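You operate a simulated robot arm through the tools that you are given. There is no shell and no other tool. Be economical: measure what you need, move in short steps, check, and stop when the job is done.

You are at the controls of a simulated robot arm. One attempt, no reset.

## Task
Test grey plug 65 at about 2 bar: OK tray if it keeps the pressure, waste bin if it leaks.
Fine: clamp it, pump, wait and read; let the air off before you free the clamp and leave the air lever open.
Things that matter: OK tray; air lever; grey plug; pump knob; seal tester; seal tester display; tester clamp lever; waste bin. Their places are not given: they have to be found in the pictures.

The check looks at the end state, three seconds after you hand in, the way a careful person would. Anything else that was tipped, shoved, dropped, spilled or broken makes it a failure.

## Robot
A 7-joint arm with a two-finger parallel gripper, fixed in place. Base frame: the origin is at the foot of the arm, x ahead of it, y to its left, z up; the work surface is at about z = 0.72. Lengths are in m, angles in degrees, forces in N, time in s.
Its first joint turns from -166.0 to 166.0 degrees. Payload 4.4 kg.
The TCP is the grasp point between the finger pads, 0.023 m short of the fingertips. In the tool frame z runs along the fingers and y along their closing line. Largest opening 0.094 m; finger width 0.038, thickness 0.01; the body of the gripper, 0.054 by 0.096 m, starts 0.039 m behind the TCP.
Orientation is told as [roll, pitch, yaw] about the base's x, y, z axes, in that order, counted from this pose: with the fingers straight down and closing along the base's y, the tool's x points along the base's -x, its y along +y and its z along -z.

## Interface
- The arm moves only by the tool arm_command. Its argument "series" is a list of rows, each a list of 7 numbers: the shift along the tool's x, y, z in m, then the turn, a rotation vector about the tool's x, y, z in rad, then the opening in per cent of the stroke, from 0 (shut) to 100 (fully open). In form: [[dx, dy, dz, rx, ry, rz, fingers], ...]. A call has 1 to 8 rows; each row shifts and turns the commanded pose from where the row before left it, along the tool's axes as they then stand. A row lasts 0.2 s, in which the tool goes at most 0.05 m and 8.6 degrees; a call with a longer step from one row to the next is refused whole, and so is a gripper value outside its range. Where a pose cannot be reached the arm comes as near as it can. A force on the tool above 90 N (or 10 N above the force at the start of the call, whichever is more), or a blocked arm, ends the call early, and 0.2 s more pass. The fingers move at their own pace (about 0.072 m/s each) and stop on an object; they squeeze with about 22 N. The grip force told is the motor's: it shows also when the fingers shut on nothing. Time passes only in rows, and 0.2 s behind the last, so rows that do not move let the fingers close. It gives the time, the measured TCP pose, the force on the tool (base axes), the opening and the grip force at its end, in the units of the frame above (readings bear some noise), with the torque about the TCP (base axes, N m) and any sound that the robot's microphone picked up.
- Cameras (640 x 400 px; columns grow to the right, rows downward): "scene" is fixed at [0.0507, -0.4995, 1.4531]; the picture's right is [0.80, -0.60, 0.00], its down [-0.24, -0.32, -0.92] and it looks along [0.55, 0.73, -0.40] (base axes); focal length 310 px, centre (320, 200). "wrist" rides on the gripper at [0.086, 0.016, -0.075] in the tool frame; the picture's right is [-0.18, 0.98, 0.00], its down [-0.58, -0.11, -0.81] and it looks along [-0.79, -0.15, 0.59] (tool axes); focal length 243 px, centre (320, 200).
- snapshot(camera): a new picture of that camera. No time passes.
- locate(camera, pixels): for up to 12 pixels [column, row] of the newest picture of that camera ("zoom" is the newest enlarged one), the place [x, y, z] in the base frame of the surface seen there, good to about 0.003 m. No time passes.
- enlarge(camera, box): a new picture of the part [left, top, right, bottom] of that camera's present view, enlarged. No time passes.
- sign_off(): hands the job in; it is judged then, once.

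Go step by step. Measure first, check grasps and placings, and put right what went wrong. The budget is 80 turns and 34 pictures, counting those below and the enlarged ones. Unless the task says otherwise, let go and move clear before handing in, and close with one line.

The tools are called after "Emit:" as a command line: name --pt "numbers of a row" for each row, then --argument value for the rest, lists and objects as JSON in quotes. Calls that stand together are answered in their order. arm_command: Moves the arm, as the interface text tells. Its arguments: {"type":"object","properties":{"series":{"type":"array","items":{"type":"array","items":{"type":"number"}}}},"required":["series"]} The other tools are called the same way: snapshot (camera) takes a picture; locate (camera, pixels) gives the place of the surface under pixels of a picture; enlarge (camera, box) takes an enlarged picture of a part of a camera's view; sign_off () hands the job in.

At the start:

```text
time_s: 0.0
tool_pos: [0.57, 0.5029, 1.0126]
tcp_rot: [0.1, 0.1, 0.0]
wrist_force: [-0.6, -0.3, 0.1]
ft_torque: [0.01, 0.03, 0.01]
finger_gap: 0.0942
finger_force: 0.1
```

scene: 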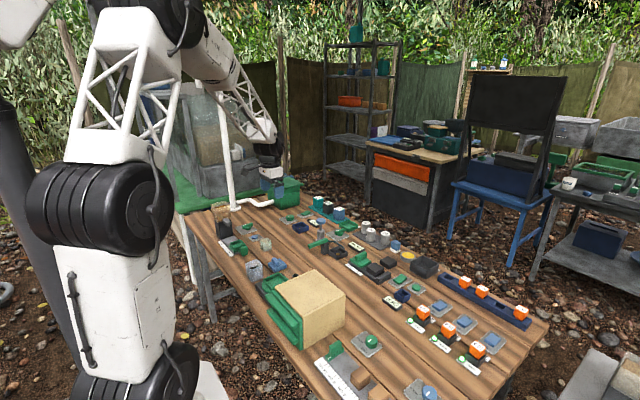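
wrist: 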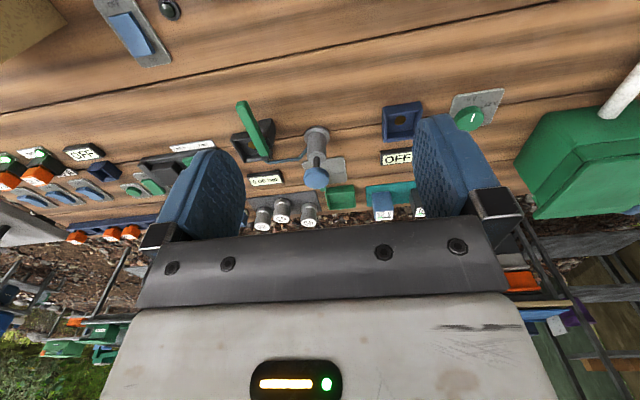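

The table holds many devices; the middle part (scene pixels about 200-420, 190-290) seems to hold a tester, levers and plugs. I enlarge parts to identify them.

Emit:
enlarge --camera "scene" --box '[200, 180, 360, 280]'

Emit:
enlarge --camera "scene" --box '[320, 210, 480, 310]'

Emit:
enlarge --camera "wrist" --box '[160, 80, 480, 280]'

```text
4.00 times, centred on (280, 230) of scene
```

zoom: 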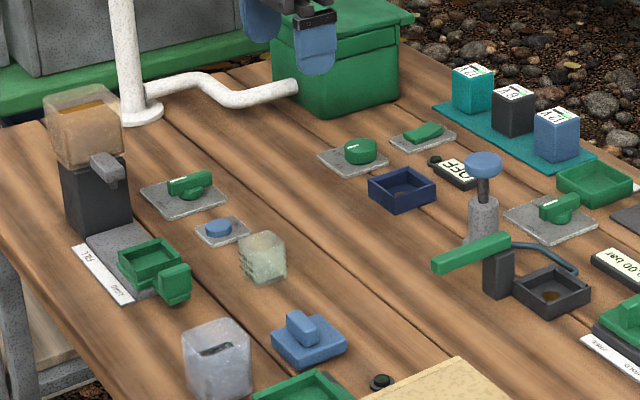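

```text
4.00 times, centred on (400, 260) of scene
```

zoom: 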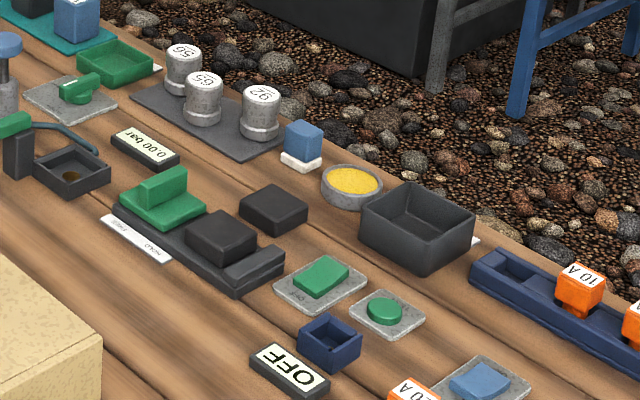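

```text
2.00 times, centred on (320, 180) of wrist
```

zoom: 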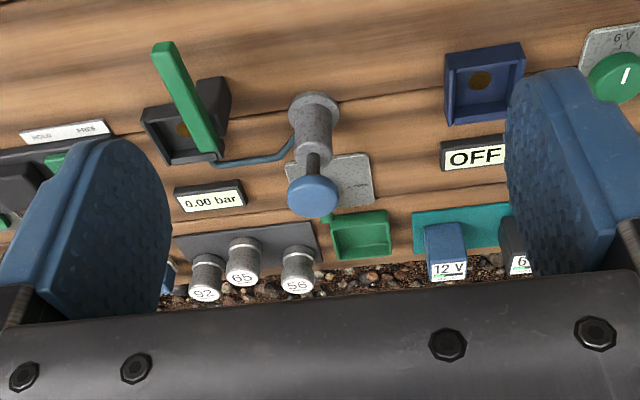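

The wrist zoom shows the display "0.00 bar" (210,200), plugs 92/65/56, the green clamp lever (190,100) by the dark seat, the blue pump knob (313,195), a plate behind it and a green tray (360,235). I locate these and look closer.

Emit:
locate --camera "zoom" --pixels '[[185, 130], [165, 50], [205, 140], [150, 120], [313, 195], [315, 100], [350, 180], [242, 277], [240, 255], [360, 240], [210, 200], [205, 95]]'

Emit:
enlarge --camera "scene" --box '[304, 210, 400, 270]'

```text
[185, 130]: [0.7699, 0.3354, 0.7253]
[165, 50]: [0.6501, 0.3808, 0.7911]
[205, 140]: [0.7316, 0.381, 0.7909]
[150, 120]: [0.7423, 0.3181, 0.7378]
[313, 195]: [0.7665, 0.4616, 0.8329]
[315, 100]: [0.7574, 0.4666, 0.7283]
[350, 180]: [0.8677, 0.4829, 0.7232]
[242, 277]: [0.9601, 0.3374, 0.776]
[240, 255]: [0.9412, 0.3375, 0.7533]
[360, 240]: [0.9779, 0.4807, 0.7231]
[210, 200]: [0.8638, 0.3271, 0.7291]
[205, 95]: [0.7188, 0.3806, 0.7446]
```

```text
6.67 times, centred on (352, 240) of scene
```

zoom: 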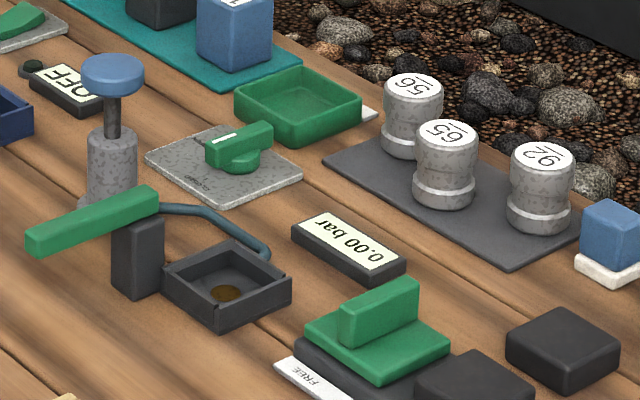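

This view shows the plugs standing on a dark mat, the clamp lever swung away from the seat, and the air lever on its grey plate at (235,150). I locate the details.

Emit:
locate --camera "zoom" --pixels '[[447, 135], [447, 165], [444, 203], [226, 294], [190, 280], [262, 282], [35, 238], [140, 197], [137, 235], [212, 152], [262, 132], [298, 105]]'

Emit:
locate --camera "scene" --pixels '[[424, 263], [424, 276], [411, 260], [437, 264], [321, 221], [440, 270]]'

```text
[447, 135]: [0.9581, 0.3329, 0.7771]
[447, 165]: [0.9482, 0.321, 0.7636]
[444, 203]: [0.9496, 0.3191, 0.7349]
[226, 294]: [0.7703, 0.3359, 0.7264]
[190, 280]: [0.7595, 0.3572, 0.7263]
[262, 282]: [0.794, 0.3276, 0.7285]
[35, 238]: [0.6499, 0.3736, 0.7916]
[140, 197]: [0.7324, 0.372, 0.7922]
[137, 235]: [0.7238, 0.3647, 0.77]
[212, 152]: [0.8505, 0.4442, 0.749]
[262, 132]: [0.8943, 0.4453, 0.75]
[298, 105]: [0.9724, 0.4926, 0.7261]
```

```text
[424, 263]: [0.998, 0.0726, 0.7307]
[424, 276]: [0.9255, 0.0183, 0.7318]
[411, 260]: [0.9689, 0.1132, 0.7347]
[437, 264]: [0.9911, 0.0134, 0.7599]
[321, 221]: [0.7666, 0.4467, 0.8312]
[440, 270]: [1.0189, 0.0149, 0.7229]
```

Clamp lever, air lever, plugs and seat are located; far items sit about 1.0 m out, so tilt may be needed. I move above for a closer look at the air plate's marks and the labels.

Emit:
arm_command --pt "-0.038 -0.016 0.01 0 0 0 100" --pt "-0.038 -0.016 0.01 0 0 0 100" --pt "-0.038 -0.016 0.01 0 0 0 100" --pt "-0.038 -0.016 0.01 0 0 0 100" --pt "-0.038 -0.016 0.01 0 0 0 100" --pt "-0.038 -0.016 0.01 0 0 0 100"

Emit:
enlarge --camera "wrist" --box '[160, 0, 480, 200]'

```text
time_s: 1.4
tool_pos: [0.8003, 0.4084, 0.9518]
tcp_rot: [0.1, -0.1, 0.0]
wrist_force: [0.3, -0.8, 0.1]
ft_torque: [0.03, 0.01, 0.0]
finger_gap: 0.0937
finger_force: 0.0
```

```text
2.00 times, centred on (320, 100) of wrist
```

zoom: 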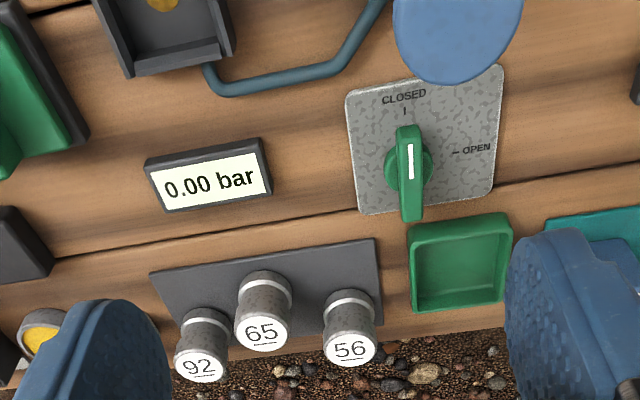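

The air plate reads CLOSED toward −x and OPEN toward +y, and the pointer is at CLOSED; so the valve is now closed. I locate the plugs, handle and tray here.

Emit:
locate --camera "zoom" --pixels '[[262, 334], [264, 280], [241, 310], [290, 305], [201, 368], [349, 348], [411, 135], [411, 215], [388, 165], [432, 165], [462, 260], [415, 225]]'

Emit:
locate --camera "zoom" --pixels '[[508, 218], [507, 300], [413, 309], [185, 325], [350, 310], [400, 130], [423, 130], [130, 68], [232, 50], [160, 3], [460, 40], [380, 245]]'

```text
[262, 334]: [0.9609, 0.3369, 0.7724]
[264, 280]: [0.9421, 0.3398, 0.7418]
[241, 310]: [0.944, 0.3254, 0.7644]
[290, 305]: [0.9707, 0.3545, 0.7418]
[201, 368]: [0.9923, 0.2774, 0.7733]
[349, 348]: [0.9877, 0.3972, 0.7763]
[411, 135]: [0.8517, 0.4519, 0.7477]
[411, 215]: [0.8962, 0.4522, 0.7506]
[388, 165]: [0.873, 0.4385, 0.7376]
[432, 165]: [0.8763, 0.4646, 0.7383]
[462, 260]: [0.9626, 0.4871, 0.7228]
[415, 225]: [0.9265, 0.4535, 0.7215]
```

```text
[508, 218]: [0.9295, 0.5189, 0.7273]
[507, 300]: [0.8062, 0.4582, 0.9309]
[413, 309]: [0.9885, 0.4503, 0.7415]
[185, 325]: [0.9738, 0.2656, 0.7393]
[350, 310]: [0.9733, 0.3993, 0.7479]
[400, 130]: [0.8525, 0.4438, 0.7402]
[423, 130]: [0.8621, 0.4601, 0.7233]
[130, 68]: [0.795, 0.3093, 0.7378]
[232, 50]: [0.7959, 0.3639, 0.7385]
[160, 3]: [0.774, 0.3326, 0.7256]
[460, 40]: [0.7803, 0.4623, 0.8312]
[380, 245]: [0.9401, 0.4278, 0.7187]
```

Plug 65 top is at about (0.958, 0.337, 0.776). I look closely at the clamp lever and the dark bin before acting.

Emit:
enlarge --camera "scene" --box '[304, 230, 352, 260]'

Emit:
enlarge --camera "scene" --box '[380, 240, 460, 290]'

```text
13.33 times, centred on (328, 245) of scene
```

zoom: 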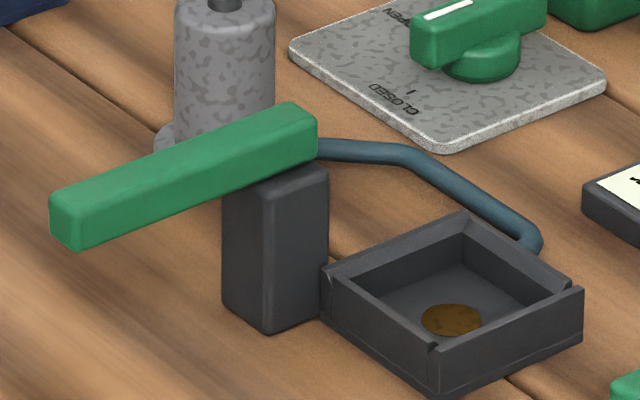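

```text
8.00 times, centred on (420, 265) of scene
```

zoom: 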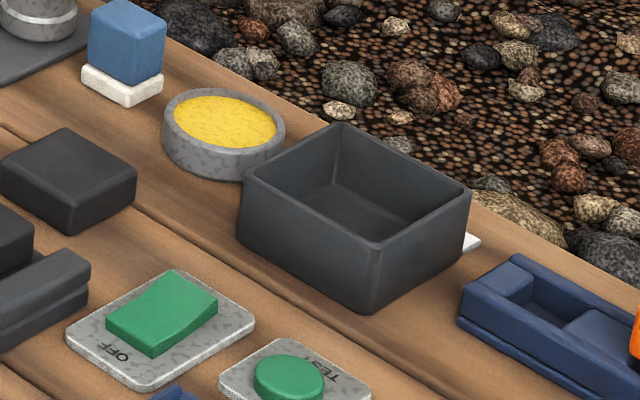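

The bin looks like an open dark box with its label on the far side. I locate its rim and inside.

Emit:
locate --camera "zoom" --pixels '[[340, 128], [465, 192], [370, 250], [248, 175], [350, 205], [370, 305], [475, 242], [225, 120]]'

Emit:
arm_command --pt "0.04 0 -0.02 0 0 0 60" --pt "0.04 -0.01 -0.02 0 0 0 60" --pt "0.04 -0.01 -0.02 0 0 0 60" --pt "0.03 -0.01 0 0 0 0 60"

Emit:
enlarge --camera "wrist" --box '[160, 0, 480, 200]'

```text
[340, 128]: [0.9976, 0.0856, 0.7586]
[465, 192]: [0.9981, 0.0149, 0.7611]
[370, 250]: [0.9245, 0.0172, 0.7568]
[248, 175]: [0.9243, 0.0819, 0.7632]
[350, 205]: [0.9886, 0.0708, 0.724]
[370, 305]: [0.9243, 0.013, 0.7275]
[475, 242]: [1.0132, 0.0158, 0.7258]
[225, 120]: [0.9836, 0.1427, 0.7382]
```

```text
time_s: 2.4
tool_pos: [0.6483, 0.3788, 1.0109]
tcp_rot: [-0.1, 0.0, 0.0]
wrist_force: [0.0, -0.7, 0.4]
ft_torque: [0.02, -0.01, -0.02]
finger_gap: 0.0561
finger_force: 0.1
```

```text
2.00 times, centred on (320, 100) of wrist
```

zoom: 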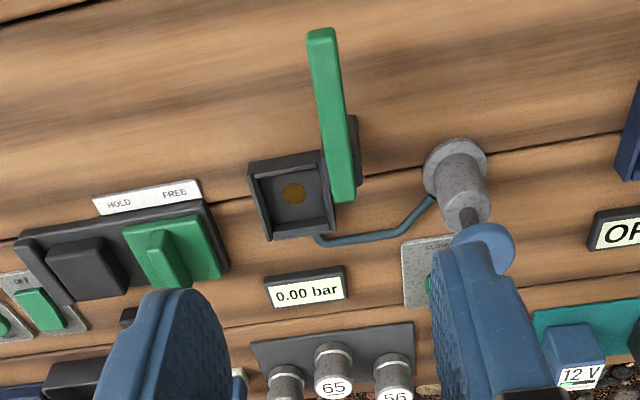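

The lever bar lies along x with its far end over the post beside the seat. I locate the lever ends, post and pump.

Emit:
locate --camera "zoom" --pixels '[[308, 35], [335, 32], [332, 195], [353, 190], [356, 125], [359, 180], [293, 194], [323, 100], [482, 245], [330, 210], [252, 165], [268, 235]]'

```text
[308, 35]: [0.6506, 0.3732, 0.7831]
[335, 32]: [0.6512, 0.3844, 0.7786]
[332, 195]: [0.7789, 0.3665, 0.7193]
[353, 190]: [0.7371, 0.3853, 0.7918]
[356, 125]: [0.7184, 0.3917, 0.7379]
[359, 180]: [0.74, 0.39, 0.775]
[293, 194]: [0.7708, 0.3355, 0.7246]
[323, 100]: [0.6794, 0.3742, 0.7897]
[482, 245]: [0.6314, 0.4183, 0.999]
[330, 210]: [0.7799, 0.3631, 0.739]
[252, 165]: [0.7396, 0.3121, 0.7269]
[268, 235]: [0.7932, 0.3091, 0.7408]
```

Lever pivot is about (0.729, 0.378), and it must swing about 135° counter-clockwise over the seat. First I get plug 65: go above it, testing reach with the tool straight down.

Emit:
arm_command --pt "-0.0387 -0.00525 0.019 0 0 0 60" --pt "-0.0387 -0.00525 0.019 0 0 0 60" --pt "-0.0387 -0.00525 0.019 0 0 0 60" --pt "-0.0387 -0.00525 0.019 0 0 0 60" --pt "-0.0387 -0.00525 0.019 0 0 0 60" --pt "-0.0387 -0.00525 0.019 0 0 0 60" --pt "-0.0387 -0.00525 0.019 0 0 0 60" --pt "-0.0387 -0.00525 0.019 0 0 0 60"

```text
time_s: 4.2
tool_pos: [0.9591, 0.3386, 0.8621]
tcp_rot: [0.0, -0.1, 0.1]
wrist_force: [0.2, -0.5, 1.3]
ft_torque: [0.02, 0.03, 0.0]
finger_gap: 0.0565
finger_force: 0.1
```

The straight pose reached (0.959, 0.339, 0.862). I descend to just above the plug tops and check the alignment.

Emit:
arm_command --pt "0 0 0.03 0 0 0 60" --pt "0 0 0.027 0 0 0 60" --pt "0 0 0 0 0 0 60"

Emit:
enlarge --camera "scene" --box '[340, 200, 404, 240]'

Emit:
snapshot --camera "wrist"

```text
time_s: 5.0
tool_pos: [0.9595, 0.3368, 0.8017]
tcp_rot: [0.0, 0.0, 0.1]
wrist_force: [0.4, 0.8, -0.1]
ft_torque: [-0.02, -0.04, -0.02]
finger_gap: 0.0563
finger_force: 0.1
```

```text
10.00 times, centred on (372, 220) of scene
```

zoom: 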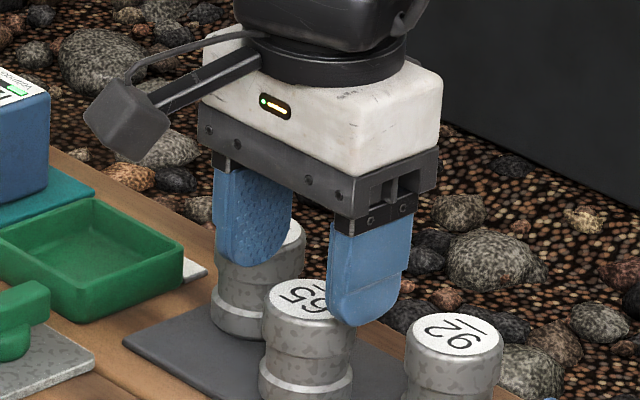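

```text
22 pictures are left
```

wrist: 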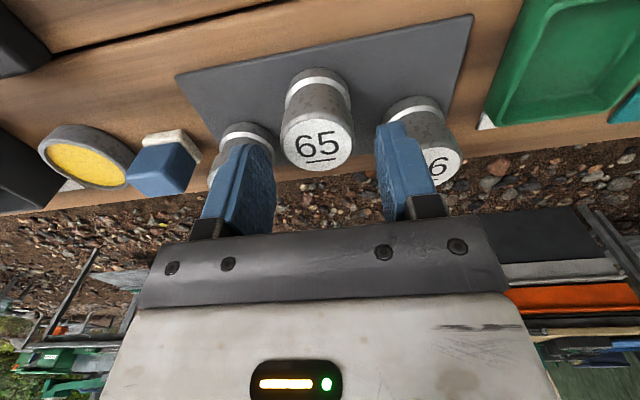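

The fingers straddle plug 65. I measure the tops of 65 and its neighbours in the wrist picture before going down.

Emit:
locate --camera "wrist" --pixels '[[318, 146], [282, 145], [354, 148], [318, 122], [318, 169], [440, 170], [400, 120], [458, 165], [220, 165], [487, 120]]'

```text
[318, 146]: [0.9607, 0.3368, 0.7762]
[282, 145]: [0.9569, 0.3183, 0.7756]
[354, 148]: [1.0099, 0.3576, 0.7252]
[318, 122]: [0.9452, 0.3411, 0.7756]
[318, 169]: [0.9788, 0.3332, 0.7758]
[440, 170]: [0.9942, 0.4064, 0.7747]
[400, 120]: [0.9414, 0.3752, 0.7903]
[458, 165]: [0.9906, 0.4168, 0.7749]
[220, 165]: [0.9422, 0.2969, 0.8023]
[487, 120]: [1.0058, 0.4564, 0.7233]
```

Plug 65 is centred at (0.961, 0.337), right between the fingers. Descend and close.

Emit:
arm_command --pt "-0.001 0 0.02 0 0 0 60" --pt "0 0 0.018 0 0 0 60" --pt "0 0 0 0 0 0 60" --pt "0 0 0 0 0 0 20" --pt "0 0 0 0 0 0 20" --pt "0 0 0 0 0 0 20"

```text
time_s: 6.4
tool_pos: [0.9594, 0.3371, 0.7646]
tcp_rot: [0.0, 0.0, 0.0]
wrist_force: [0.5, -1.5, 1.8]
ft_torque: [-0.06, -0.08, -0.02]
finger_gap: 0.0411
finger_force: 21.9
```

Gripped (gap 0.041, force 22 N). Lift and carry to above the seat at (0.770, 0.336).

Emit:
arm_command --pt "0 0 -0.03 0 0 0 20" --pt "0 0 -0.04 0 0 0 20" --pt "0 0 -0.02 0 0 0 20" --pt "0.038 0 0 0 0 0 20" --pt "0.038 0 0 0 0 0 20" --pt "0.038 0 0 0 0 0 20" --pt "0.038 0 0 0 0 0 20" --pt "0.038 -0.001 0 0 0 0 20"

Emit:
enlarge --camera "scene" --box '[300, 200, 380, 250]'

```text
time_s: 8.2
tool_pos: [0.7667, 0.3352, 0.8551]
tcp_rot: [0.0, -0.1, 0.2]
wrist_force: [-0.5, -0.4, -1.4]
ft_torque: [0.0, 0.0, -0.01]
finger_gap: 0.0412
finger_force: 21.9
```

```text
8.00 times, centred on (340, 225) of scene
```

zoom: 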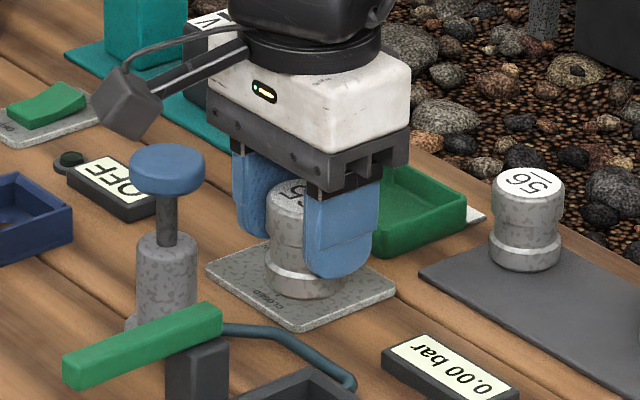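

Plug hangs well. Fine align and lower it into the seat, with the last millimetres slow.

Emit:
arm_command --pt "-0.002 0.001 0.02 0 0 0 20" --pt "0 0 0.03 0 0 0 20" --pt "0 0 0.02 0 0 0 20" --pt "0 0 0.012 0 0 0 20" --pt "0 0 0.004 0 0 0 20" --pt "0 0 0.001 0 0 0 20" --pt "0 0 0 0 0 0 20"

Emit:
enlarge --camera "scene" --box '[300, 220, 364, 260]'

```text
time_s: 9.8
tool_pos: [0.7722, 0.3373, 0.7661]
tcp_rot: [0.0, 0.0, -0.1]
wrist_force: [-0.2, -1.0, -0.8]
ft_torque: [0.0, 0.06, 0.01]
finger_gap: 0.0412
finger_force: 22.1
```

```text
10.00 times, centred on (332, 240) of scene
```

zoom: 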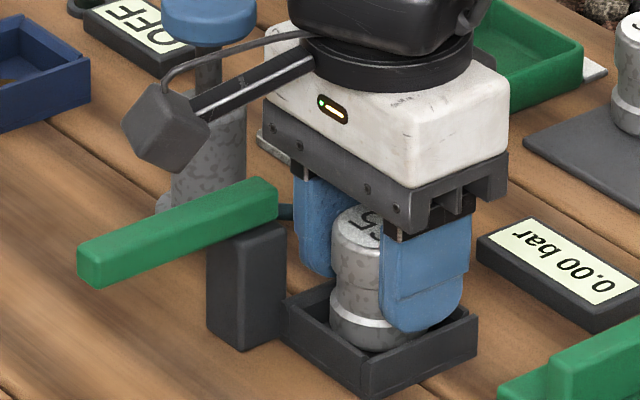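

Plug is inside the seat and almost down; I lower in 1 mm steps to feel the floor.

Emit:
arm_command --pt "0.001 0 0.001 0 0 0 20" --pt "0 0 0.001 0 0 0 20" --pt "0 0 0 0 0 0 20"

```text
time_s: 10.6
tool_pos: [0.7707, 0.3372, 0.7648]
tcp_rot: [0.0, 0.1, 0.0]
wrist_force: [0.4, 0.3, -0.8]
ft_torque: [-0.03, -0.04, -0.02]
finger_gap: 0.0414
finger_force: 21.7
```

Emit:
arm_command --pt "0 0 0.001 0 0 0 20" --pt "0 0 0.001 0 0 0 20" --pt "0 0 0 0 0 0 20"

```text
time_s: 11.4
tool_pos: [0.7711, 0.3367, 0.7626]
tcp_rot: [0.0, 0.0, -0.1]
wrist_force: [-0.5, 0.9, -0.3]
ft_torque: [0.02, -0.01, 0.01]
finger_gap: 0.0411
finger_force: 22.1
```

No clear contact yet; fingertips are nearly at the wall height, so I look closely at how the plug sits.

Emit:
enlarge --camera "scene" --box '[322, 235, 354, 255]'

```text
16.00 times, centred on (338, 245) of scene
```

zoom: 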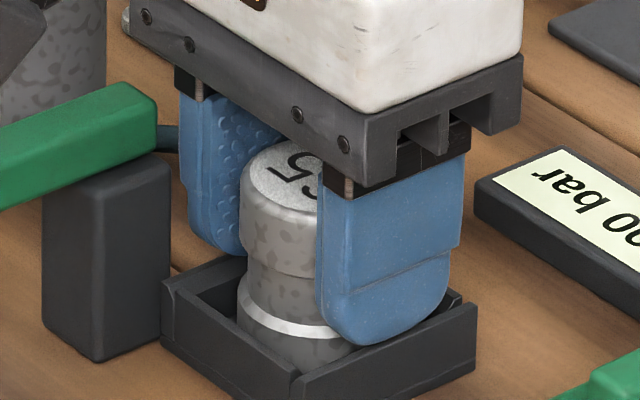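

Emit:
locate --camera "zoom" --pixels '[[280, 175], [262, 355], [400, 340], [240, 380], [375, 362], [450, 300], [230, 290]]'

```text
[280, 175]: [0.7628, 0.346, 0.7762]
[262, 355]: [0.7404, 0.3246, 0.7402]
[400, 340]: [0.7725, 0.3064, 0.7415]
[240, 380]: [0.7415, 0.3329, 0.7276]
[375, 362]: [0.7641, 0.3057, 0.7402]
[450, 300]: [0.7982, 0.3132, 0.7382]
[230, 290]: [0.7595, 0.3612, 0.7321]
```

Plug top reads 0.776, so it is on or within a millimetre of the floor. I release and rise.

Emit:
arm_command --pt "0 0 0.001 0 0 0 20" --pt "0 0 0 0 0 0 20" --pt "0 0 0 0 0 0 58" --pt "0 0 0 0 0 0 58" --pt "0 0 -0.03 0 0 0 58" --pt "0 0 -0.04 0 0 0 58" --pt "0 0 -0.03 0 0 0 58"

Emit:
enlarge --camera "scene" --box '[300, 220, 364, 260]'

```text
time_s: 13.0
tool_pos: [0.7701, 0.3368, 0.8619]
tcp_rot: [0.0, 0.0, 0.0]
wrist_force: [0.8, 0.3, 0.1]
ft_torque: [-0.01, -0.04, 0.0]
finger_gap: 0.0544
finger_force: 0.0
```

```text
10.00 times, centred on (332, 240) of scene
```

zoom: 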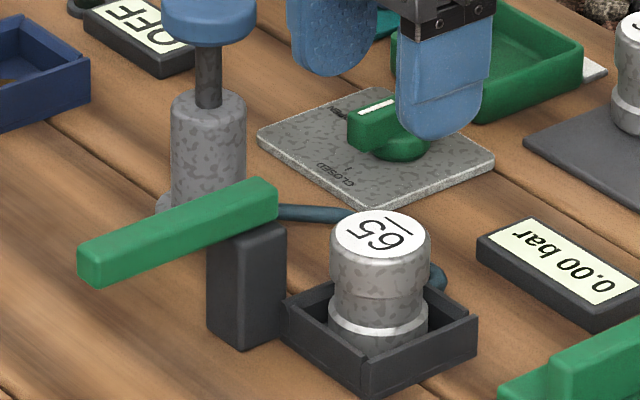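

Plug 65 stands square in the seat. Next I take hold of the clamp lever's tip, high up so the fingertips stay above the plug's top.

Emit:
arm_command --pt "0.037 0.014 0 0 0 0 40" --pt "0.037 0.014 0 0 0 0 40" --pt "0.037 0.013 0 0 0 0 40" --pt "0 0 0.03 0 0 0 40" --pt "0 0 0.026 0 0 0 40" --pt "0 0 0 0 0 0 5" --pt "0 0 0 0 0 0 5"

Emit:
enlarge --camera "scene" --box '[284, 210, 364, 260]'

```text
time_s: 14.6
tool_pos: [0.6593, 0.3785, 0.8071]
tcp_rot: [-0.1, 0.0, 0.2]
wrist_force: [-3.3, 1.1, 8.3]
ft_torque: [-0.04, -0.2, 0.03]
finger_gap: 0.0155
finger_force: 44.1
```

```text
8.00 times, centred on (324, 235) of scene
```

zoom: 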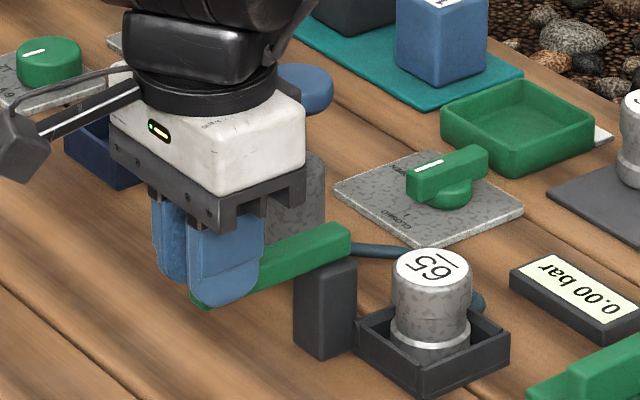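

Lever held (gap 0.0155). I swing it counter-clockwise about its pivot, 40° first, and watch the forces.

Emit:
arm_command --pt "-0.0007 -0.0098 0 0 0 -0.14 5" --pt "-0.0007 -0.0098 0 0 0 -0.14 5" --pt "-0.0007 -0.0098 0 0 0 -0.14 5" --pt "-0.0007 -0.0098 0 0 0 -0.14 5" --pt "-0.0007 -0.0098 0 0 0 -0.14 5"

Emit:
enlarge --camera "scene" --box '[284, 210, 364, 260]'

```text
time_s: 15.8
tool_pos: [0.6759, 0.3327, 0.8078]
tcp_rot: [0.1, 0.1, 40.1]
wrist_force: [-9.5, -29.3, 12.5]
ft_torque: [-0.55, 0.22, -1.23]
finger_gap: 0.0154
finger_force: 45.0
```

```text
8.00 times, centred on (324, 235) of scene
```

zoom: 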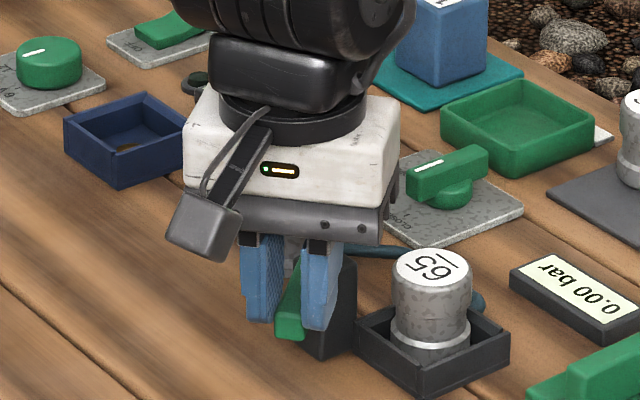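

The lever follows (tool at 40°, still gripped). I continue the swing.

Emit:
arm_command --pt "-0.0007 -0.0098 0 0 0 -0.14 5" --pt "-0.0007 -0.0098 0 0 0 -0.14 5" --pt "-0.0007 -0.0098 0 0 0 -0.14 5" --pt "-0.0007 -0.0098 0 0 0 -0.14 5" --pt "-0.0007 -0.0098 0 0 0 -0.14 5"

```text
time_s: 17.0
tool_pos: [0.719, 0.3092, 0.8074]
tcp_rot: [-0.2, -0.1, 80.4]
wrist_force: [16.4, -26.9, -13.9]
ft_torque: [-0.2, -0.43, -1.52]
finger_gap: 0.0163
finger_force: 44.6
```

Emit:
arm_command --pt "0.0013 -0.0098 0 0 0 -0.14 5" --pt "-0.0007 -0.0098 0 0 0 -0.14 5" --pt "-0.0007 -0.0098 0 0 0 -0.14 5" --pt "-0.0007 -0.0098 0 0 0 -0.14 5"

Emit:
enlarge --camera "scene" --box '[300, 210, 380, 260]'

```text
time_s: 18.0
tool_pos: [0.7571, 0.3116, 0.807]
tcp_rot: [0.0, 0.0, 112.4]
wrist_force: [23.7, -5.0, -17.9]
ft_torque: [-0.48, -0.58, -1.47]
finger_gap: 0.0165
finger_force: 45.0
```

```text
8.00 times, centred on (340, 235) of scene
```

zoom: 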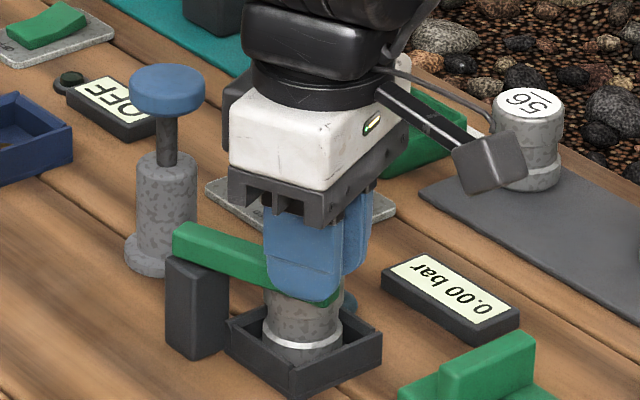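

The lever now reaches over the plug at about 112°. I continue to about 135°.

Emit:
arm_command --pt "-0.0007 -0.0098 0 0 0 -0.14 5" --pt "-0.0007 -0.0098 0 0 0 -0.14 5" --pt "-0.0005 -0.008 0 0 0 -0.115 5"

Emit:
enlarge --camera "scene" --box '[300, 210, 380, 260]'

```text
time_s: 18.8
tool_pos: [0.7795, 0.3257, 0.8073]
tcp_rot: [0.0, 0.0, 135.0]
wrist_force: [19.2, -23.6, 5.3]
ft_torque: [-0.52, -0.44, -1.33]
finger_gap: 0.0174
finger_force: 44.7
```

```text
8.00 times, centred on (340, 235) of scene
```

zoom: 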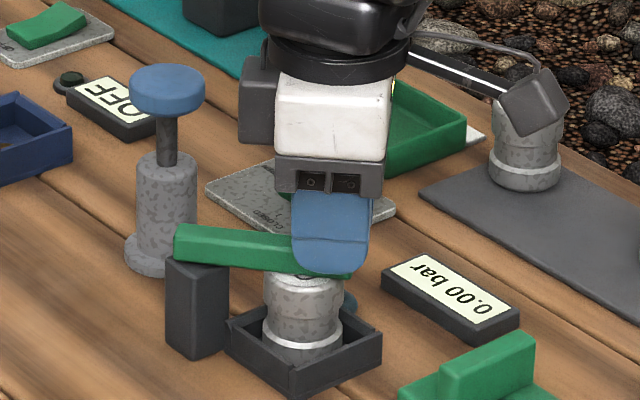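

The tool is at 135° with the bar across the plug, no click or stop yet. I let go, rise and look.

Emit:
arm_command --pt "0 0 0 0 0 0 40" --pt "0 0 0 0 0 0 40" --pt "0 0 -0.04 0 0 0 40" --pt "0 0 -0.05 0 0 0 40" --pt "0 0 -0.04 0 0 0 40"

Emit:
enlarge --camera "scene" --box '[300, 220, 364, 260]'

```text
time_s: 20.0
tool_pos: [0.7797, 0.3281, 0.9341]
tcp_rot: [0.1, -0.1, 135.0]
wrist_force: [-0.4, 0.3, -1.0]
ft_torque: [-0.03, -0.01, -0.01]
finger_gap: 0.0375
finger_force: 0.0
```

```text
10.00 times, centred on (332, 240) of scene
```

zoom: 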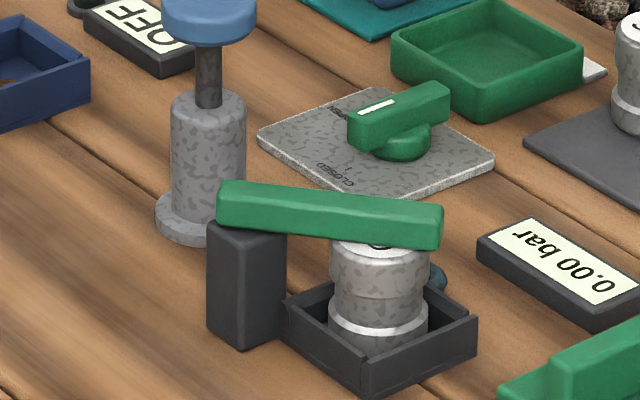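

Emit:
locate --camera "zoom" --pixels '[[230, 190], [438, 210], [225, 222], [435, 240], [380, 245], [330, 200], [360, 215], [208, 8], [175, 8], [240, 8]]'

```text
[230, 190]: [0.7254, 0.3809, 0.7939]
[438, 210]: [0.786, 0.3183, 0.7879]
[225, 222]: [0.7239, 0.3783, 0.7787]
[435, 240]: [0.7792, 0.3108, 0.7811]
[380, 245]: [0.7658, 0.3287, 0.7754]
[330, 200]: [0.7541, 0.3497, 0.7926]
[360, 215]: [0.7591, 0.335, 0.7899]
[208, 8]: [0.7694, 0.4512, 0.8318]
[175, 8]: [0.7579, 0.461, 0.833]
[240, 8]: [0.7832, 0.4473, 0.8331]
```

The bar lies at about −50°, slightly short of the plug's centre line (−45°). I re-grip and push on until it meets a stop, to be sure that it is clamped.

Emit:
arm_command --pt "-0.001 0.006 0.04 0 0 0.08 40" --pt "0 0 0.05 0 0 0 40" --pt "0 0 0.035 0 0 0 40" --pt "0 0 0.001 0 0 0 40" --pt "0 0 0 0 0 0 5" --pt "0 0 0 0 0 0 5"

Emit:
arm_command --pt "-0.0003 -0.0049 0 0 0 -0.07 5" --pt "-0.0003 -0.0049 0 0 0 -0.07 5" --pt "-0.0003 -0.0049 0 0 0 -0.07 5"

```text
time_s: 21.4
tool_pos: [0.7742, 0.3239, 0.8108]
tcp_rot: [-0.1, 0.1, 130.2]
wrist_force: [17.6, 14.5, -13.0]
ft_torque: [0.26, -0.45, -1.57]
finger_gap: 0.017
finger_force: 45.3
```

```text
time_s: 22.4
tool_pos: [0.7778, 0.3281, 0.8066]
tcp_rot: [0.8, -0.4, 142.3]
wrist_force: [-65.9, -62.1, 28.6]
ft_torque: [-1.83, 1.03, -1.23]
finger_gap: 0.023
finger_force: 47.0
stopped in row 3: the force on the tool passed its limit at 92 N (the readings are from after the stop); the commanded pose is now the measured one
```

The tool met a hard stop (92 N), so the lever is fully over. I let go, rise, and look.

Emit:
arm_command --pt "0 0 0 0 0 0 45" --pt "0 0 0 0 0 0 45" --pt "0 0 -0.04 0 0 0 45" --pt "0 0 -0.05 0 0 0.14 45" --pt "0 0 -0.02 0 0 0.14 45" --pt "0 0 0 0 0 0.14 0" --pt "0 0 0 0 0 0.14 0" --pt "0 0 0 0 0 0.14 0"

Emit:
enlarge --camera "scene" --box '[300, 210, 380, 260]'

```text
time_s: 24.2
tool_pos: [0.7817, 0.3312, 0.9201]
tcp_rot: [0.2, 0.1, 102.2]
wrist_force: [-0.8, -0.3, 0.3]
ft_torque: [0.03, 0.02, 0.0]
finger_gap: 0.0002
finger_force: 21.9
```

```text
8.00 times, centred on (340, 235) of scene
```

zoom: 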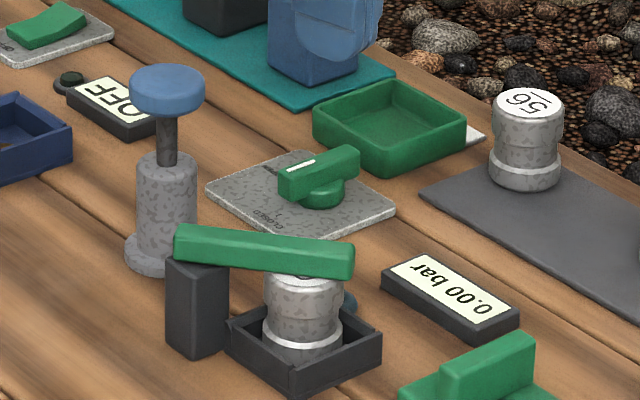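

Clamped. I locate the knob's centre, which is the ellipse around (167,87).

Emit:
locate --camera "zoom" --pixels '[[167, 86], [135, 86], [200, 86], [167, 70], [167, 102]]'

```text
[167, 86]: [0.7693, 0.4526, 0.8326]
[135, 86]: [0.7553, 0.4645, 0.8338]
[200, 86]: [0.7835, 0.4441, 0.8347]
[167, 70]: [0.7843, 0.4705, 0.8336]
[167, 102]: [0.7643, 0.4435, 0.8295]
```

Knob centre about (0.770, 0.456, 0.833). I move the closed fingers above it and stop just short.

Emit:
arm_command --pt "-0.0416 -0.0048 0 0 0 0 0" --pt "-0.0416 -0.0048 0 0 0 0 0" --pt "-0.0416 -0.0048 0 0 0 0 0" --pt "0 0 0.03 0 0 0 0" --pt "0 0 0.025 0 0 0 0" --pt "0 0 0 0 0 0 0"

```text
time_s: 25.6
tool_pos: [0.7695, 0.4569, 0.8622]
tcp_rot: [0.3, 0.1, 102.3]
wrist_force: [0.0, -0.6, 0.1]
ft_torque: [-0.01, 0.01, -0.02]
finger_gap: 0.0001
finger_force: 21.9
```

In place above the knob. I press one stroke gently and see the force.

Emit:
arm_command --pt "0 0 0.01 0 0 0 0" --pt "0 0 0.01 0 0 0 0" --pt "0 0 0.01 0 0 0 0" --pt "0 0 0.005 0 0 0 0" --pt "0 0 0 0 0 0 0"

Emit:
enlarge --camera "scene" --box '[300, 210, 380, 260]'

```text
time_s: 26.8
tool_pos: [0.77, 0.4561, 0.8273]
tcp_rot: [0.3, 0.2, 102.3]
wrist_force: [0.2, 1.8, 4.9]
ft_torque: [0.13, -0.03, -0.01]
finger_gap: 0.0
finger_force: 22.1
heard: click
```

```text
8.00 times, centred on (340, 235) of scene
```

zoom: 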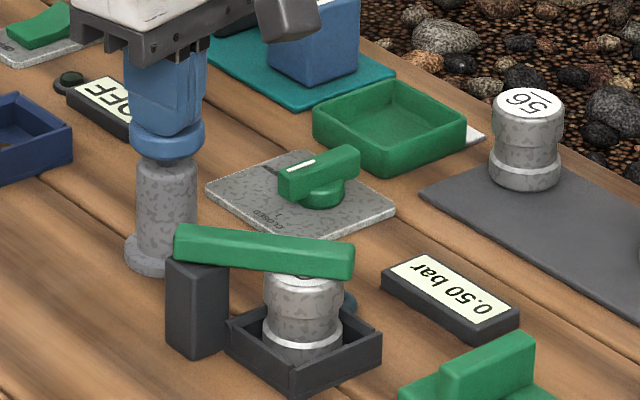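

One click gave 0.50 bar. I do a second stroke.

Emit:
arm_command --pt "0 0 -0.02 0 0 0 0" --pt "0 0 -0.015 0 0 0 0" --pt "0 0 0 0 0 0 0" --pt "0 0 0.01 0 0 0 0" --pt "0 0 0.01 0 0 0 0" --pt "0 0 0.01 0 0 0 0" --pt "0 0 0.005 0 0 0 0" --pt "0 0 0 0 0 0 0"

Emit:
arm_command --pt "0 0 -0.02 0 0 0 0" --pt "0 0 -0.015 0 0 0 0" --pt "0 0 0 0 0 0 0" --pt "0 0 0.01 0 0 0 0" --pt "0 0 0.01 0 0 0 0" --pt "0 0 0.01 0 0 0 0" --pt "0 0 0.005 0 0 0 0" --pt "0 0 0 0 0 0 0"

Emit:
enlarge --camera "scene" --box '[300, 210, 380, 260]'

```text
time_s: 28.6
tool_pos: [0.7704, 0.456, 0.83]
tcp_rot: [0.2, 0.0, 102.4]
wrist_force: [0.5, 1.7, 4.7]
ft_torque: [0.12, 0.0, 0.02]
finger_gap: 0.0001
finger_force: 21.8
heard: click
```

```text
time_s: 30.4
tool_pos: [0.7687, 0.4556, 0.8289]
tcp_rot: [0.3, 0.1, 102.3]
wrist_force: [2.3, -0.5, 4.8]
ft_torque: [0.08, -0.05, -0.04]
finger_gap: 0.0003
finger_force: 22.2
heard: click
```

```text
8.00 times, centred on (340, 235) of scene
```

zoom: 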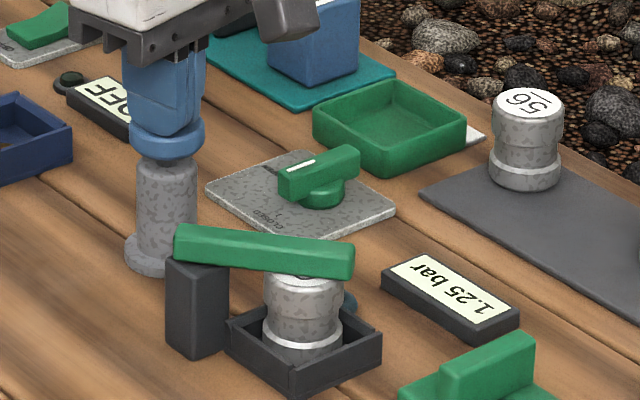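

After three strokes it reads 1.25 bar, a bit under 1.5; it may be leaking. Two more strokes should reach about 2 bar.

Emit:
arm_command --pt "0 0 -0.02 0 0 0 0" --pt "0 0 -0.015 0 0 0 0" --pt "0 0 0 0 0 0 0" --pt "0 0 0.015 0 0 0 0" --pt "0 0 0.015 0 0 0 0" --pt "0 0 0.005 0 0 0 0"

Emit:
arm_command --pt "0 0 -0.02 0 0 0 0" --pt "0 0 -0.015 0 0 0 0" --pt "0 0 0 0 0 0 0" --pt "0 0 0.015 0 0 0 0" --pt "0 0 0.015 0 0 0 0" --pt "0 0 0.005 0 0 0 0"

Emit:
enlarge --camera "scene" --box '[300, 210, 380, 260]'

```text
time_s: 31.8
tool_pos: [0.769, 0.4564, 0.8292]
tcp_rot: [0.3, 0.0, 102.3]
wrist_force: [-1.7, 0.0, 5.2]
ft_torque: [0.14, 0.08, 0.01]
finger_gap: 0.0
finger_force: 21.7
heard: click
```

```text
time_s: 33.2
tool_pos: [0.7688, 0.4569, 0.8278]
tcp_rot: [0.3, 0.1, 102.3]
wrist_force: [-1.2, 3.0, 4.3]
ft_torque: [0.15, 0.04, 0.0]
finger_gap: 0.0
finger_force: 22.1
heard: click
```

```text
8.00 times, centred on (340, 235) of scene
```

zoom: 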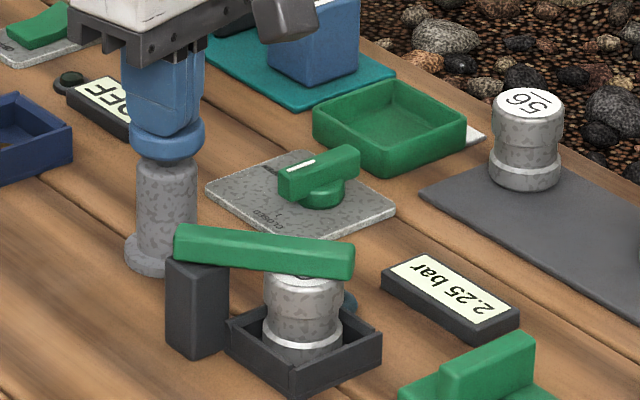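

It reads 2.25 bar. I leave the knob, rise, turn the tool back toward yaw 0 while waiting, then read again.

Emit:
arm_command --pt "0 0 -0.035 0 0 0 0" --pt "0 0 -0.045 0 0 0 0" --pt "0 0 -0.04 0 0 0.145 0" --pt "0 0 0 0 0 0.145 0" --pt "0 0 0 0 0 0.145 0" --pt "0 0 0 0 0 0.145 0" --pt "0 0 0 0 0 0.145 0" --pt "0 0 0 0 0 0.145 0"

Emit:
arm_command --pt "0 0 0 0 0 0.145 0" --pt "0 0 0 0 0 0.145 0" --pt "0 0 0 0 0 0.145 0" --pt "0 0 0 0 0 0.145 0" --pt "0 0 0 0 0 0.145 0" --pt "0 0 0 0 0 0.145 0" --pt "0 0 0 0 0 0.046 40" --pt "0 0 0 0 0 0 40"

Emit:
enlarge --camera "scene" --box '[300, 210, 380, 260]'

```text
time_s: 35.0
tool_pos: [0.7692, 0.4562, 0.9499]
tcp_rot: [0.0, 0.2, 52.2]
wrist_force: [-0.1, 0.7, -0.7]
ft_torque: [-0.01, 0.03, 0.0]
finger_gap: 0.0
finger_force: 21.9
```

```text
time_s: 36.8
tool_pos: [0.7703, 0.4562, 0.9481]
tcp_rot: [-0.1, 0.3, -0.1]
wrist_force: [0.7, 0.0, 0.8]
ft_torque: [-0.01, 0.01, -0.03]
finger_gap: 0.0375
finger_force: 0.0
```

```text
8.00 times, centred on (340, 235) of scene
```

zoom: 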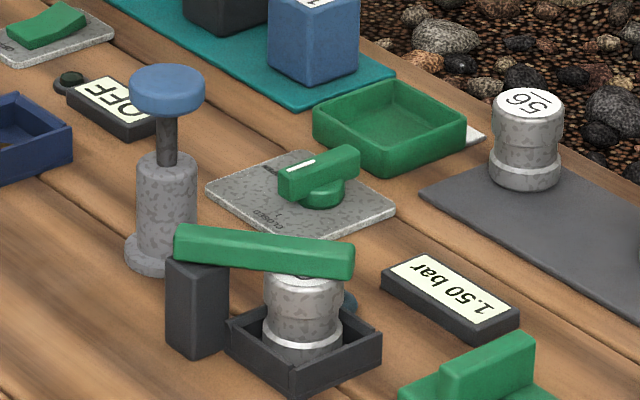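

It fell from 2.25 to 1.50 bar in 3.6 s with clamp and valve shut, so the plug leaks and goes in the waste bin. To turn the air lever I'll come in at yaw 180, so that the wrist camera keeps clear of the pump knob.

Emit:
arm_command --pt "-0.035 -0.0013 0 0 0 0 40" --pt "-0.035 -0.0013 0 0 0 0 40" --pt "-0.034 -0.0014 0 0 0 0 40" --pt "0 0 0 0 0 -0.1428 40" --pt "0 0 0 0 0 -0.1428 40" --pt "0 0 0 0 0 -0.1428 40" --pt "0 0 0 0 0 -0.1428 40" --pt "0 0 0 0 0 -0.1428 40"

Emit:
arm_command --pt "0 0 0 0 0 -0.1428 40" --pt "0 0 0 0 0 -0.1428 40" --pt "0 0 0 0 0 -0.1428 40" --pt "0 0 0 0 0 -0.1428 40" --pt "0 0 0 0 0 -0.1428 40" --pt "0 0 0 0 0 -0.1428 40" --pt "0 0 0 0 0 -0.1428 40" --pt "0 0 0 0 0 -0.1428 40"

Emit:
arm_command --pt "0 0 0 0 0 -0.1428 40" --pt "0 0 0 0 0 -0.1428 40" --pt "0 0 0 0 0 -0.1428 40" --pt "0 0 0 0 0 -0.1428 40" --pt "0 0 0 0 0 -0.1428 40" --pt "0 0 0 0 0 -0.1428 40" --pt "0 0 0 0 0 -0.1428 40" --pt "0 0 0 0 0 -0.1428 40"

Emit:
arm_command --pt "0 0 0 0 0 -0.1428 40" --pt "0 0 0 0 0 0 40"

```text
time_s: 38.6
tool_pos: [0.8736, 0.4533, 0.9492]
tcp_rot: [0.1, 0.3, 41.0]
wrist_force: [-0.4, 0.3, 0.0]
ft_torque: [0.0, -0.01, 0.01]
finger_gap: 0.0376
finger_force: 0.0
```

```text
time_s: 40.4
tool_pos: [0.8743, 0.4522, 0.9484]
tcp_rot: [0.3, 0.1, 106.4]
wrist_force: [0.5, -0.6, -0.5]
ft_torque: [-0.03, 0.04, 0.02]
finger_gap: 0.0376
finger_force: 0.0
```

```text
time_s: 42.2
tool_pos: [0.8731, 0.4517, 0.947]
tcp_rot: [0.2, -0.3, 171.8]
wrist_force: [-0.5, 0.4, 0.0]
ft_torque: [0.02, 0.0, -0.02]
finger_gap: 0.0378
finger_force: 0.1
```

```text
time_s: 42.8
tool_pos: [0.8729, 0.4526, 0.9486]
tcp_rot: [0.1, -0.3, 180.0]
wrist_force: [0.4, -0.2, -0.1]
ft_torque: [-0.04, 0.03, 0.03]
finger_gap: 0.0378
finger_force: 0.1
```

Yaw 180 reached. I descend onto the air lever handle and grip it.

Emit:
arm_command --pt "0 0 0.045 0 0 0 40" --pt "0 0 0.045 0 0 0 40" --pt "0 0 0.045 0 0 0 40" --pt "0 0 0.04 0 0 0 40" --pt "0 0 0.01 0 0 0 40" --pt "0 0 0 0 0 0 5" --pt "0 0 0 0 0 0 5"

Emit:
enlarge --camera "scene" --box '[310, 200, 390, 250]'

```text
time_s: 44.4
tool_pos: [0.875, 0.451, 0.7639]
tcp_rot: [0.2, -0.3, 179.9]
wrist_force: [-2.7, -24.8, 2.0]
ft_torque: [-0.19, -0.06, -0.1]
finger_gap: 0.0139
finger_force: 45.1
```

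```text
8.00 times, centred on (350, 225) of scene
```

zoom: 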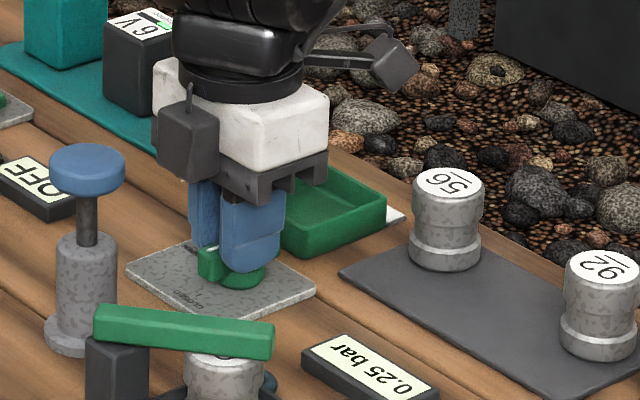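

Reading is now 0.25 bar: clearly leaking. The handle is gripped (gap 0.014); I turn it clockwise from CLOSED (−x) to OPEN (+y).

Emit:
arm_command --pt "0 0.001 0 0 0 0.14 5" --pt "0 0 0 0 0 0.14 5" --pt "0 0 0 0 0 0.14 5" --pt "0 0 0 0 0 0.14 5" --pt "0 0 0 0 0 0.14 5" --pt "0 0 0 0 0 0.14 5"

```text
time_s: 45.8
tool_pos: [0.8756, 0.4523, 0.764]
tcp_rot: [0.1, 0.0, 134.5]
wrist_force: [17.5, 14.9, -16.5]
ft_torque: [-0.03, -0.73, 0.11]
finger_gap: 0.014
finger_force: 45.0
stopped in row 6: the force on the tool passed its limit at 94 N (the readings are from after the stop); the commanded pose is now the measured one
```

It stopped at 45° on force, perhaps from a small centre offset. I continue in smaller steps.

Emit:
arm_command --pt "0 0 0 0 0 0.07 5" --pt "0 0 0 0 0 0.07 5" --pt "0 0 0 0 0 0.07 5" --pt "0 0 0 0 0 0.07 5"

Emit:
enlarge --camera "scene" --box '[310, 200, 390, 250]'

```text
time_s: 46.8
tool_pos: [0.8753, 0.4522, 0.7664]
tcp_rot: [0.2, 0.0, 118.6]
wrist_force: [23.2, 17.6, -4.2]
ft_torque: [0.46, -0.29, 0.1]
finger_gap: 0.0174
finger_force: 13.7
```

```text
8.00 times, centred on (350, 225) of scene
```

zoom: 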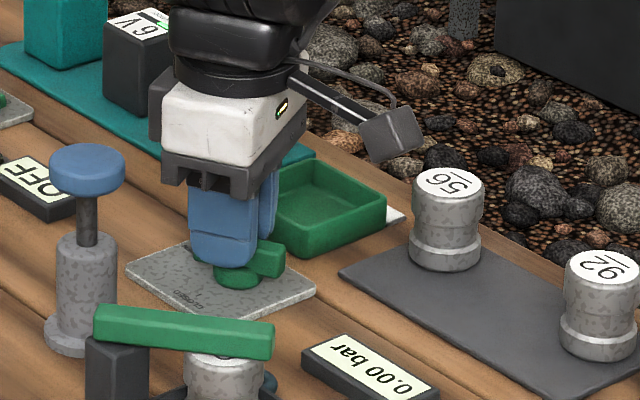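

The grip slackened (gap 0.017) and the handle seems only part turned. I let go, rise and look.

Emit:
arm_command --pt "0 0 0 0 0 0 40" --pt "0 0 0 0 0 0 40" --pt "0 0 -0.04 0 0 0 40" --pt "0 0 -0.04 0 0 0 40"

Emit:
enlarge --camera "scene" --box '[320, 220, 368, 250]'

```text
time_s: 47.8
tool_pos: [0.8756, 0.4508, 0.8447]
tcp_rot: [0.2, 0.1, 118.5]
wrist_force: [-0.4, 0.9, -1.2]
ft_torque: [0.02, -0.03, -0.03]
finger_gap: 0.0378
finger_force: 0.1
```

```text
13.33 times, centred on (344, 235) of scene
```

zoom: 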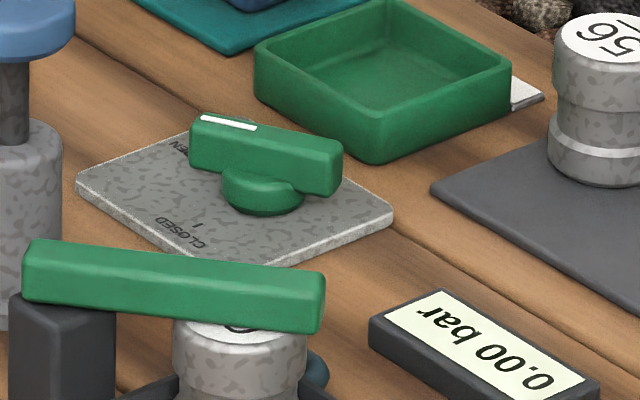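

The handle has turned part of the way. I measure its angle.

Emit:
locate --camera "zoom" --pixels '[[198, 122], [335, 160], [335, 148], [210, 116], [265, 140], [265, 205], [195, 165], [330, 190]]'

```text
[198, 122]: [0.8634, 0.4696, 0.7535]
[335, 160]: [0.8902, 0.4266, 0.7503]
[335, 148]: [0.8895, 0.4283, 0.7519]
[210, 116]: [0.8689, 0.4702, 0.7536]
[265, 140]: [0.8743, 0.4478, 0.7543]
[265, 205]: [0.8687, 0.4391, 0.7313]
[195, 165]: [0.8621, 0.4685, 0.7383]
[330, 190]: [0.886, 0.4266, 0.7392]
```

Pointer is at about 122°, so about 32° remain. I re-grip centred and continue in small steps.

Emit:
arm_command --pt "0 0 0.04 0 0 -0.05 40" --pt "0 0 0.038 0 0 0 40" --pt "0 0 0 0 0 0 40" --pt "0 0 0 0 0 0 8" --pt "0 0 0 0 0 0 8"

Emit:
arm_command --pt "0 0 0 0 0 0.08 8" --pt "0 0 0 0 0 0.08 8" --pt "0 0 0 0 0 0.08 8" --pt "0 0 0 0 0 0.08 8" --pt "0 0 0 0 0 0.08 8" --pt "0 0 0 0 0 0.08 8" --pt "0 0 0 0 0 0.06 8"

```text
time_s: 49.0
tool_pos: [0.8744, 0.4525, 0.7679]
tcp_rot: [0.0, 0.0, 121.4]
wrist_force: [22.6, 13.0, -4.6]
ft_torque: [0.04, -0.53, 0.11]
finger_gap: 0.0191
finger_force: 13.5
```

```text
time_s: 50.6
tool_pos: [0.8748, 0.4526, 0.7669]
tcp_rot: [-0.1, 0.0, 90.3]
wrist_force: [28.3, -1.4, 9.8]
ft_torque: [0.04, -0.64, 0.05]
finger_gap: 0.02
finger_force: 14.4
```

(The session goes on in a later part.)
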